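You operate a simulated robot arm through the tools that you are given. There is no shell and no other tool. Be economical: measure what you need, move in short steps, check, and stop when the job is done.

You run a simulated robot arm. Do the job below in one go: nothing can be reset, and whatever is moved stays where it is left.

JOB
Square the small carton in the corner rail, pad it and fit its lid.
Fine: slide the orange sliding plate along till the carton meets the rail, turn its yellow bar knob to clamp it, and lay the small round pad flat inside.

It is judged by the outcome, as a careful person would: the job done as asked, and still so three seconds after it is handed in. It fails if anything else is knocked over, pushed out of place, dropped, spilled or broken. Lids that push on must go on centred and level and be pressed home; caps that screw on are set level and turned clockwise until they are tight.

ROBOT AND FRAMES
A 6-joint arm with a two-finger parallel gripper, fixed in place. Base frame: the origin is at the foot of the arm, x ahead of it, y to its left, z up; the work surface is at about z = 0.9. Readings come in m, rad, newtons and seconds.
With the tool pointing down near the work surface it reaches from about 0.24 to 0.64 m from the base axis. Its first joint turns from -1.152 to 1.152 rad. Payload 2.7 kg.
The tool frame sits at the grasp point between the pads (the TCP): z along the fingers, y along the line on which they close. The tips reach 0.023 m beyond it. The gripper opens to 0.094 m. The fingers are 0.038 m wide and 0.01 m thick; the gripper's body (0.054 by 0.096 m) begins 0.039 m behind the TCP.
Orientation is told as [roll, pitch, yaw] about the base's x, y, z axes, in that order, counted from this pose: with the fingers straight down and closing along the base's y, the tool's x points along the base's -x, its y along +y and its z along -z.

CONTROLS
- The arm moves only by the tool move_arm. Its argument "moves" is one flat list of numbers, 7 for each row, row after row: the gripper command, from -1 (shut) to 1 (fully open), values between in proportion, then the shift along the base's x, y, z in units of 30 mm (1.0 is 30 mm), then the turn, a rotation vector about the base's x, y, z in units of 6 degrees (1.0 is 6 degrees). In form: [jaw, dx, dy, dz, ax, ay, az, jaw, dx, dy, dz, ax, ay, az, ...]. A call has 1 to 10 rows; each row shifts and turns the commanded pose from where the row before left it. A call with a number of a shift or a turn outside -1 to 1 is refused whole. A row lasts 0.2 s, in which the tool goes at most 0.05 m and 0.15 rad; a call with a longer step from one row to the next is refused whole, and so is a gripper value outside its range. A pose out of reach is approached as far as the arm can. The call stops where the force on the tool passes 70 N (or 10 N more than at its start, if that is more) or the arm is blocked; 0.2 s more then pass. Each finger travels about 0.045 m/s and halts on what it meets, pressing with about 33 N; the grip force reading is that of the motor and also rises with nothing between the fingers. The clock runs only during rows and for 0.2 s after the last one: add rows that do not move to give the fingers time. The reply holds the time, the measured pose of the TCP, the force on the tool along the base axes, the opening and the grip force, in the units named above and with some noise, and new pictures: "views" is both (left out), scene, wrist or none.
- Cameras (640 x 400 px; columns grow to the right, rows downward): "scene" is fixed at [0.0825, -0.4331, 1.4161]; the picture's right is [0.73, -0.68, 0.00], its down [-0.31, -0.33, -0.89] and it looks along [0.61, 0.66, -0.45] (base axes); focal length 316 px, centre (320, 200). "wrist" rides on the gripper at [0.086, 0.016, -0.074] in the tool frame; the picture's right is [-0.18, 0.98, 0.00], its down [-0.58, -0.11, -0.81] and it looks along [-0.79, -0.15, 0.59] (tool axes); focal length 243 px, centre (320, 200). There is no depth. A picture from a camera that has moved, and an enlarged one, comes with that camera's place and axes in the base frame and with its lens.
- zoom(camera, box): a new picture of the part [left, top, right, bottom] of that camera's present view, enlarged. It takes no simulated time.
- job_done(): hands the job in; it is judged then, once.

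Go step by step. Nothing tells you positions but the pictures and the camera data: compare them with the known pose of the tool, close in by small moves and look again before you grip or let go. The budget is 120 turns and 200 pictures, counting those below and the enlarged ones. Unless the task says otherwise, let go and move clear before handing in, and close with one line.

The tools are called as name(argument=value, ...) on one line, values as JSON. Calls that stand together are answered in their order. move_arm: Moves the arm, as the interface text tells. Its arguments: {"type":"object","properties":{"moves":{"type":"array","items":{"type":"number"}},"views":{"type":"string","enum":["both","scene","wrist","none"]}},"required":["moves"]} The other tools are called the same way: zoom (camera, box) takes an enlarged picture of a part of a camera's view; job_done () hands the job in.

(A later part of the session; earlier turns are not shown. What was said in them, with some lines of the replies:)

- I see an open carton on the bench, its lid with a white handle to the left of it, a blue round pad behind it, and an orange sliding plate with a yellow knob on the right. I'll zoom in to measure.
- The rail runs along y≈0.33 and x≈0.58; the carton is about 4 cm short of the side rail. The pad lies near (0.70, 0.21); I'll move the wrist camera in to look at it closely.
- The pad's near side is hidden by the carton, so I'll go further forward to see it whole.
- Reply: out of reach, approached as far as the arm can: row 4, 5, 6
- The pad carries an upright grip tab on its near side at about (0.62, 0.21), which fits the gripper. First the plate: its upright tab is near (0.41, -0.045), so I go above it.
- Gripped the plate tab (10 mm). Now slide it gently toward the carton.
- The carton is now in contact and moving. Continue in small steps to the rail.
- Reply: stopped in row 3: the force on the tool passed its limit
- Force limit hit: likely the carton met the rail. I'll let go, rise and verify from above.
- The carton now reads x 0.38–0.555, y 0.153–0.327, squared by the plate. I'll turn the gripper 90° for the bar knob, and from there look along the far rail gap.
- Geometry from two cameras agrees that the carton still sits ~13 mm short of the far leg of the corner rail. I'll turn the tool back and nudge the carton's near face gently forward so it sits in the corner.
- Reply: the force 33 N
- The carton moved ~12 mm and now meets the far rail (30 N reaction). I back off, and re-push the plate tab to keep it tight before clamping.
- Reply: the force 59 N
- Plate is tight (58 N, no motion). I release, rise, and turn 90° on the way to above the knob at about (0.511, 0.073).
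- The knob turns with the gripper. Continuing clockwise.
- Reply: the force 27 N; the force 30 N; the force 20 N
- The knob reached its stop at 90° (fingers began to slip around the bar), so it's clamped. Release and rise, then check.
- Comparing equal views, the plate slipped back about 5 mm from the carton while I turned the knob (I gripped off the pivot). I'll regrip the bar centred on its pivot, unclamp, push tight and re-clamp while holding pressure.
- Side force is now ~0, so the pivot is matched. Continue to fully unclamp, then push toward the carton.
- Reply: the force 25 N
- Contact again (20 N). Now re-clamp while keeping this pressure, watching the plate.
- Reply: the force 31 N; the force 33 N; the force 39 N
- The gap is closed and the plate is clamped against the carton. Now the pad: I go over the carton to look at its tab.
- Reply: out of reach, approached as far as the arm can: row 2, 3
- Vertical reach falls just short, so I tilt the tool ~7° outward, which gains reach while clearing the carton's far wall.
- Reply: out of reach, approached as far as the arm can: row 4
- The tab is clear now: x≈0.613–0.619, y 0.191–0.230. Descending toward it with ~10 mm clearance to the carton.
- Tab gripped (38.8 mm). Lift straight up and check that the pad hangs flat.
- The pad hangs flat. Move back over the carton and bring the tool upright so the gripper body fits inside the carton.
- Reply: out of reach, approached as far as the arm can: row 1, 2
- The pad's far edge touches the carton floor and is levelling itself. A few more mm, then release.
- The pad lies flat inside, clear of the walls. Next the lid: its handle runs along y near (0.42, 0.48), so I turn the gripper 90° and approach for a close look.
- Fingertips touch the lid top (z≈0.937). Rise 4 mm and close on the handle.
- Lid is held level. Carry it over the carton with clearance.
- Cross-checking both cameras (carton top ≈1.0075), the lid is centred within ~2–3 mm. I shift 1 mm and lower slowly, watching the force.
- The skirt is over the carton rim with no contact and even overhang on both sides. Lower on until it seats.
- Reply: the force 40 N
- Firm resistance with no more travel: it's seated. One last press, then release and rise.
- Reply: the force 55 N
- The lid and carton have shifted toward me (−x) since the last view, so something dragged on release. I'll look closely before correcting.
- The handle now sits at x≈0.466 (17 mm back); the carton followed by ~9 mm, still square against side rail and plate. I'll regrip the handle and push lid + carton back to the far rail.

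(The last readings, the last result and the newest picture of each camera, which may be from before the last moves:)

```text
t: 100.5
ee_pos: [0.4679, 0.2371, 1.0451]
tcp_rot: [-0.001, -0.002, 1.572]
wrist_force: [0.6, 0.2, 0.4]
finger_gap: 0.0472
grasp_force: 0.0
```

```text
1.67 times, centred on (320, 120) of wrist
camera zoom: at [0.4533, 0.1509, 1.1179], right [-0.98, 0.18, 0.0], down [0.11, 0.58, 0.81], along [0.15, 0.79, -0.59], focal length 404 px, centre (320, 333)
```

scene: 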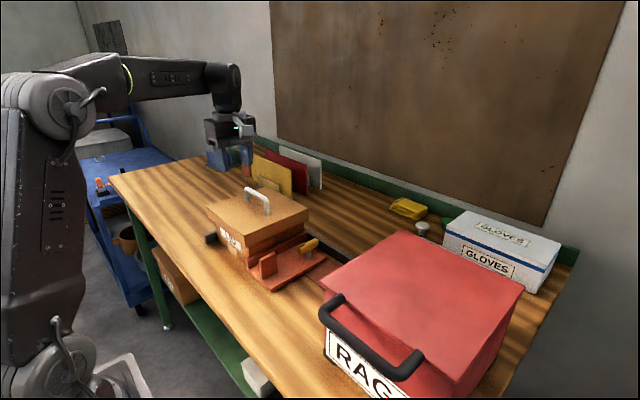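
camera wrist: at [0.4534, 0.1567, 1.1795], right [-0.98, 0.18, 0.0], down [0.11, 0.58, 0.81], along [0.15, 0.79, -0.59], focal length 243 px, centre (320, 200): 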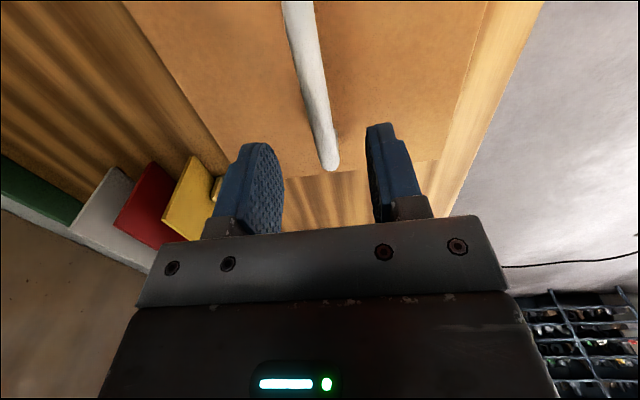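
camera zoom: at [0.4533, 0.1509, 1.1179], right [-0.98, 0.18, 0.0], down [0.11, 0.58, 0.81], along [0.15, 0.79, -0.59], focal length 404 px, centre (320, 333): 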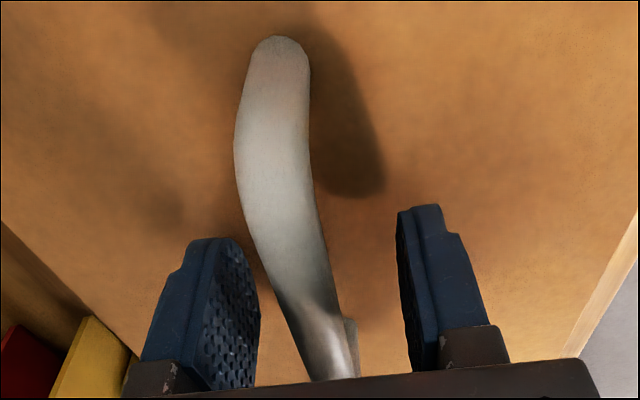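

move_arm(moves=[-1, 0, 0, 0, 0, 0, 0, -1, 0, 0, 0, 0, 0, 0, -1, 0, 0, 0, 0, 0, 0, -1, 0, 0, 0, 0, 0, 0], views="none")

move_arm(moves=[-1, 0.1, 0, 0, 0, 0, 0, -1, 0.1, 0, 0, 0, 0, 0, -1, 0.1, 0, 0, 0, 0, 0, -1, 0, 0, 0, 0, 0, 0], views="none")

zoom(camera="scene", box=[200, 150, 340, 260])

```text
t: 101.5
ee_pos: [0.4694, 0.2384, 1.0451]
tcp_rot: [-0.002, -0.003, 1.57]
wrist_force: [0.3, -0.3, 0.4]
finger_gap: 0.0132
grasp_force: 33.2
```

```text
t: 102.5
ee_pos: [0.4778, 0.238, 1.0453]
tcp_rot: [0.0, 0.0, 1.571]
wrist_force: [-1.8, 0.3, 0.2]
finger_gap: 0.013
grasp_force: 33.6
```

```text
3.64 times, centred on (270, 205) of scene
camera zoom: at [0.0824, -0.4331, 1.4161], right [0.73, -0.68, 0.0], down [-0.31, -0.33, -0.89], along [0.61, 0.66, -0.45], focal length 1148 px, centre (502, 182)
```

zoom: 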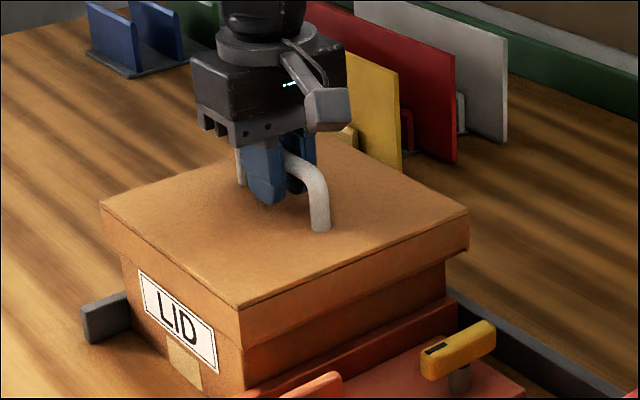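

move_arm(moves=[-1, 0.1, 0, 0, 0, 0, 0, -1, 0.1, 0, 0, 0, 0, 0, -1, 0, 0, 0, 0, 0, 0], views="none")

move_arm(moves=[-1, 0.1, 0, 0, 0, 0, 0, -1, 0.1, 0, 0, 0, 0, 0, -1, 0, 0, 0, 0, 0, 0], views="none")

zoom(camera="scene", box=[200, 150, 340, 260])

```text
t: 103.2
ee_pos: [0.4834, 0.2375, 1.0441]
tcp_rot: [-0.001, -0.002, 1.571]
wrist_force: [-1.4, 0.6, 0.5]
finger_gap: 0.0132
grasp_force: 33.2
```

```text
t: 104.0
ee_pos: [0.4897, 0.2372, 1.048]
tcp_rot: [-0.004, -0.004, 1.571]
wrist_force: [-19.5, 0.0, 26.8]
finger_gap: 0.0132
grasp_force: 33.2
```

```text
3.64 times, centred on (270, 205) of scene
camera zoom: at [0.0814, -0.4333, 1.4161], right [0.73, -0.68, 0.0], down [-0.3, -0.33, -0.89], along [0.61, 0.66, -0.45], focal length 1148 px, centre (502, 182)
```

zoom: 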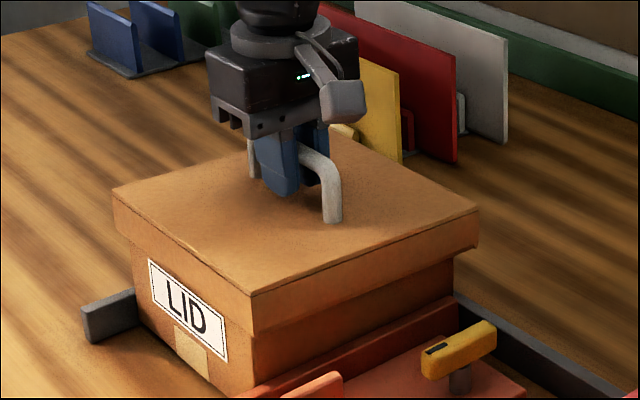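

The carton is back against the far rail (as before) and the lid's near skirt touches it. Now ease the lid back 6 mm to centre it.

move_arm(moves=[-1, -0.1, 0, 0, 0, 0, 0, -1, -0.1, 0, 0, 0, 0, 0, -1, 0, 0, 0, 0, 0, 0, -1, 0, 0, 0, 0, 0, 0], views="none")

zoom(camera="scene", box=[200, 150, 340, 260])

```text
t: 105.0
ee_pos: [0.4837, 0.2359, 1.045]
tcp_rot: [-0.001, 0.0, 1.569]
wrist_force: [2.9, 3.9, 7.7]
finger_gap: 0.0132
grasp_force: 33.2
```

```text
3.64 times, centred on (270, 205) of scene
camera zoom: at [0.0824, -0.4331, 1.4161], right [0.73, -0.68, 0.0], down [-0.31, -0.33, -0.89], along [0.61, 0.66, -0.45], focal length 1148 px, centre (502, 182)
```

zoom: 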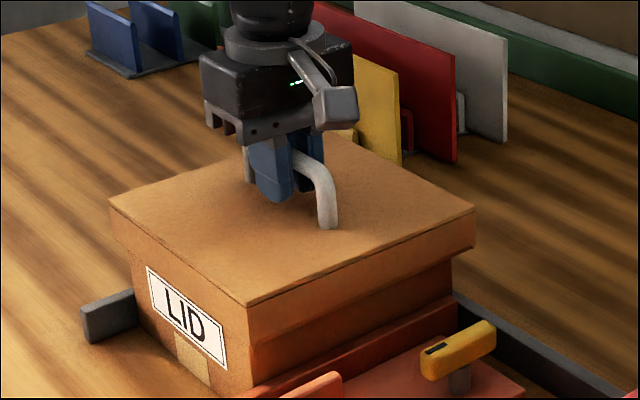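

Centred again with the carton at the rail. Press down lightly first, relax, then open without moving and check.

move_arm(moves=[-1, 0, 0, -0.1, 0, 0, 0, -1, 0, 0, -0.1, 0, 0, 0, -1, 0, 0, 0, 0, 0, 0], views="none")

move_arm(moves=[-1, 0, 0, 0.13, 0, 0, 0, -0.4, 0, 0, 0, 0, 0, 0, -0.4, 0, 0, 0, 0, 0, 0, -0.4, 0, 0, 0, 0, 0, 0], views="wrist")

zoom(camera="scene", box=[200, 150, 340, 260])

```text
t: 105.8
ee_pos: [0.4838, 0.2362, 1.0402]
tcp_rot: [-0.005, -0.004, 1.57]
wrist_force: [-2.0, -1.2, 22.2]
finger_gap: 0.0132
grasp_force: 33.7
```

```text
t: 106.8
ee_pos: [0.4839, 0.2356, 1.0432]
tcp_rot: [0.0, 0.0, 1.57]
wrist_force: [0.0, 0.3, -1.3]
finger_gap: 0.0282
grasp_force: 0.0
camera wrist: at [0.4683, 0.1507, 1.1161], right [-0.98, 0.18, 0.0], down [0.11, 0.58, 0.81], along [0.15, 0.79, -0.59], focal length 243 px, centre (320, 200)
```

wrist: 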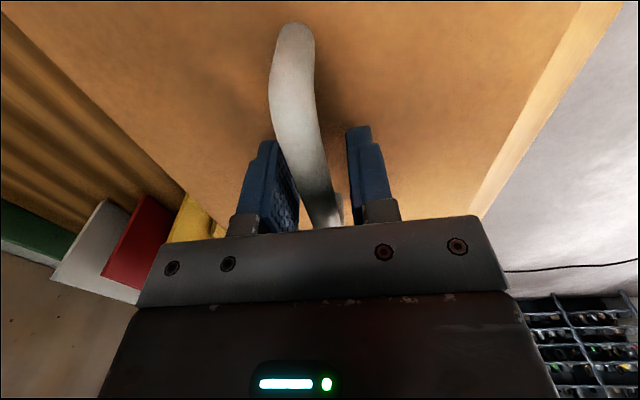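

```text
3.64 times, centred on (270, 205) of scene
camera zoom: at [0.0825, -0.4331, 1.4161], right [0.73, -0.68, 0.0], down [-0.31, -0.33, -0.89], along [0.61, 0.66, -0.45], focal length 1148 px, centre (502, 182)
```

zoom: 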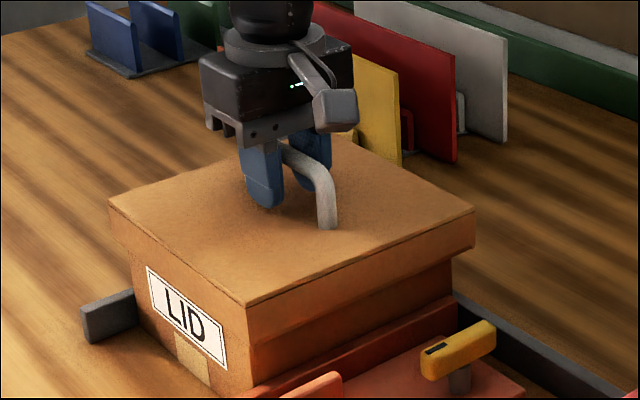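

Lid steady with fingers open. I press it home with the two fingertips on the lid on either side of the handle.

move_arm(moves=[-0.4, 0, 0, -0.15, 0, 0, 0, -0.4, 0, 0, -0.15, 0, 0, 0, -0.4, 0, 0, -0.1, 0, 0, 0, -0.4, 0, 0, 0, 0, 0, 0], views="none")

move_arm(moves=[-0.4, 0, 0, -0.12, 0, 0, 0, -0.4, 0, 0, 0, 0, 0, 0], views="none")

```text
t: 107.8
ee_pos: [0.4849, 0.2369, 1.0384]
tcp_rot: [-0.015, -0.006, 1.57]
wrist_force: [-4.0, -3.4, 42.2]
finger_gap: 0.0298
grasp_force: 1.3
```

```text
t: 108.5
ee_pos: [0.486, 0.2367, 1.0376]
tcp_rot: [-0.019, -0.01, 1.57]
wrist_force: [-6.8, -6.8, 57.8]
finger_gap: 0.0307
grasp_force: 2.8
```

Solid at 58 N. Now rise straight up in small steps, with no sideways motion, and check.

move_arm(moves=[-0.4, 0, 0, 0.3, 0, 0, 0, -0.4, 0, 0, 0.3, 0, 0, 0, -0.4, 0, 0, 0, 0, 0, 0, 0, 0, 0, 0, 0, 0, 0, 0, 0, 0, 0, 0, 0, 0], views="none")

zoom(camera="scene", box=[200, 150, 340, 260])

move_arm(moves=[0, 0, 0, 0.5, 0, 0, 0, 0, 0, 0, 0.5, 0, 0, 0, 0, 0, 0, 0.5, 0, 0, 0, 0, 0, 0, 0.8, 0, 0, 0, 0, 0, 0, 0.8, 0, 0, 0, 0, 0, 0, 0, 0, 0, 0], views="none")

zoom(camera="scene", box=[200, 150, 340, 260])

```text
t: 109.7
ee_pos: [0.4838, 0.2376, 1.0456]
tcp_rot: [0.0, -0.001, 1.571]
wrist_force: [0.0, -0.4, -1.0]
finger_gap: 0.0473
grasp_force: 0.0
```

```text
3.64 times, centred on (270, 205) of scene
camera zoom: at [0.0825, -0.4331, 1.4161], right [0.73, -0.68, 0.0], down [-0.31, -0.33, -0.89], along [0.61, 0.66, -0.45], focal length 1148 px, centre (502, 182)
```

zoom: 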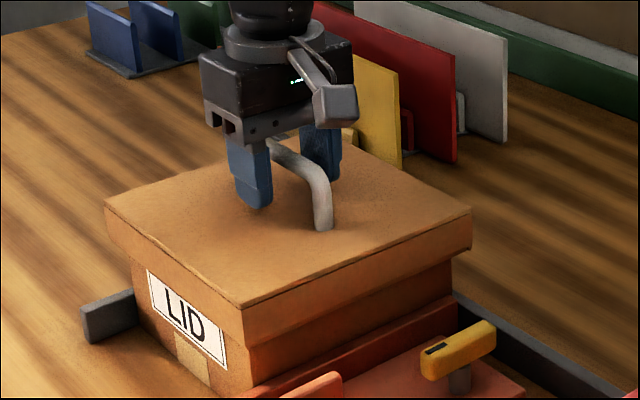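

```text
t: 111.0
ee_pos: [0.4827, 0.2366, 1.1389]
tcp_rot: [0.001, -0.002, 1.57]
wrist_force: [0.6, -0.2, 0.0]
finger_gap: 0.047
grasp_force: 0.1
```

```text
3.64 times, centred on (270, 205) of scene
camera zoom: at [0.0825, -0.4331, 1.4161], right [0.73, -0.68, 0.0], down [-0.31, -0.33, -0.89], along [0.61, 0.66, -0.45], focal length 1148 px, centre (502, 182)
```

zoom: 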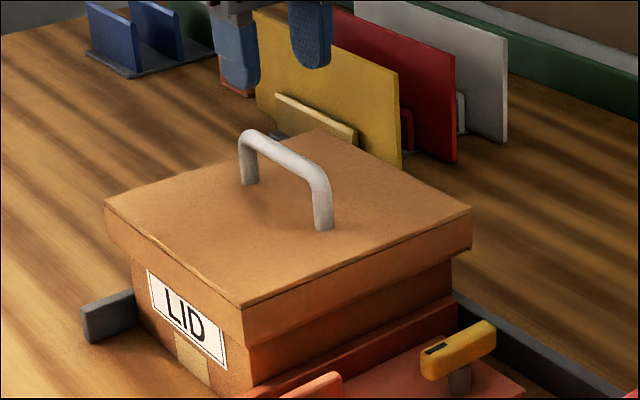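

Released cleanly; the lid slid ~3–4 mm during pressing. I'll re-centre it by closing on the handle at the centred position, then open and rise straight.

move_arm(moves=[0, 0.03, 0, -0.8, 0, 0, 0, 0, 0, 0, -0.8, 0, 0, 0, 0, 0, 0, -0.8, 0, 0, 0, 0, 0, 0, -0.65, 0, 0, 0, -1, 0, 0, 0, 0, 0, 0, -1, 0, 0, 0, 0, 0, 0, -1, 0, 0, 0, 0, 0, 0, -1, 0, 0, 0, 0, 0, 0], views="none")

zoom(camera="scene", box=[200, 150, 340, 260])

```text
t: 112.8
ee_pos: [0.4841, 0.2367, 1.0467]
tcp_rot: [0.0, 0.0, 1.569]
wrist_force: [-1.7, 0.0, 0.0]
finger_gap: 0.0128
grasp_force: 33.6
```

```text
3.64 times, centred on (270, 205) of scene
camera zoom: at [0.0824, -0.4331, 1.4161], right [0.73, -0.68, 0.0], down [-0.31, -0.33, -0.89], along [0.61, 0.66, -0.45], focal length 1148 px, centre (502, 182)
```

zoom: 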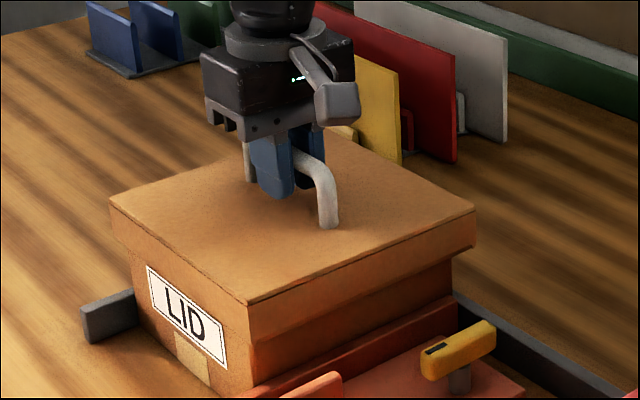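

move_arm(moves=[-0.4, 0, 0, 0, 0, 0, 0, -0.4, 0, 0, 0, 0, 0, 0, 0, 0, 0, 0, 0, 0, 0, 0, 0, 0, 0, 0, 0, 0, 0, 0, 0, 0.5, 0, 0, 0, 0, 0, 0, 0.5, 0, 0, 0, 0, 0, 0, 0.8, 0, 0, 0, 0, 0, 0, 1, 0, 0, 0, 0, 0, 0, 1, 0, 0, 0, 0, 0, 0, 0, 0, 0, 0], views="none")

move_arm(moves=[0, -0.6, 0, 0.6, 0, 0, 0, 0, -0.8, 0, 0.5, 0, 0, 0, 0, -0.8, 0, 0.5, 0, 0, 0, 0, -0.8, 0, 0, 0, 0, 0, 0, -0.8, 0, 0, 0, 0, 0, 0, 0, 0, 0, 0, 0, 0], views="both")

zoom(camera="scene", box=[200, 150, 340, 260])

```text
t: 115.0
ee_pos: [0.4852, 0.2369, 1.161]
tcp_rot: [0.0, 0.001, 1.57]
wrist_force: [-0.4, 0.5, 0.2]
finger_gap: 0.047
grasp_force: 0.0
```

```text
t: 116.5
ee_pos: [0.3699, 0.2355, 1.2088]
tcp_rot: [0.0, -0.001, 1.57]
wrist_force: [0.9, 0.0, -0.4]
finger_gap: 0.0469
grasp_force: 0.0
camera wrist: at [0.3549, 0.1503, 1.2818], right [-0.98, 0.18, 0.0], down [0.11, 0.58, 0.81], along [0.15, 0.79, -0.59], focal length 243 px, centre (320, 200)
```

scene: 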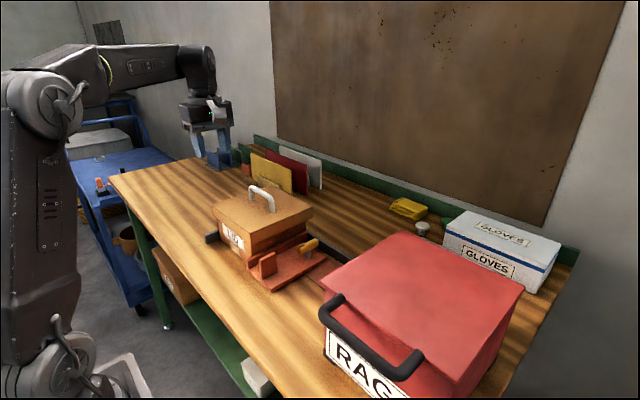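
wrist: 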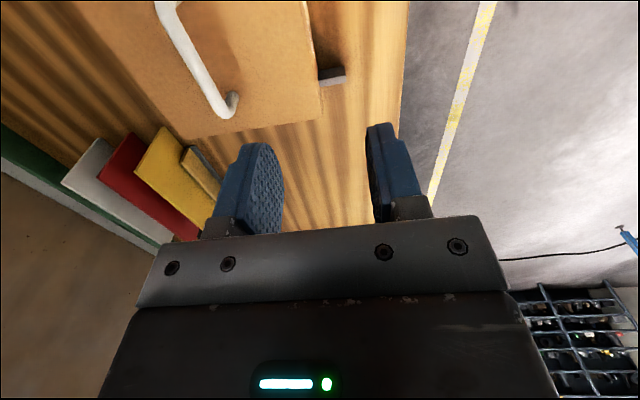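

```text
3.64 times, centred on (270, 205) of scene
camera zoom: at [0.0824, -0.4331, 1.4161], right [0.73, -0.68, 0.0], down [-0.31, -0.33, -0.89], along [0.61, 0.66, -0.45], focal length 1148 px, centre (502, 182)
```

zoom: 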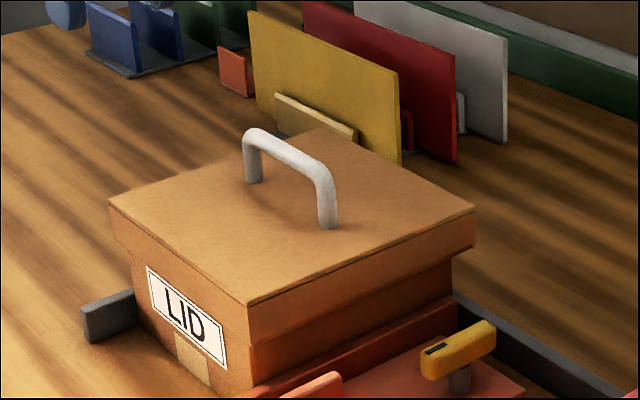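

The carton sits against both rail legs. The plate is clamped against it, and the lid is level, centred and seated. The arm is clear and nothing else has moved, so I'm handing in.

job_done()

```text
The job is handed in.
```

The job is handed in: the carton is square in the corner rail with the plate clamped against it, the pad was laid flat inside, and the lid is centred and pressed home. On the first release the carton and lid got dragged back, by about 9 mm and 17 mm. I pushed the carton back to the rail and re-centred the lid, but could not see the pad again after that.
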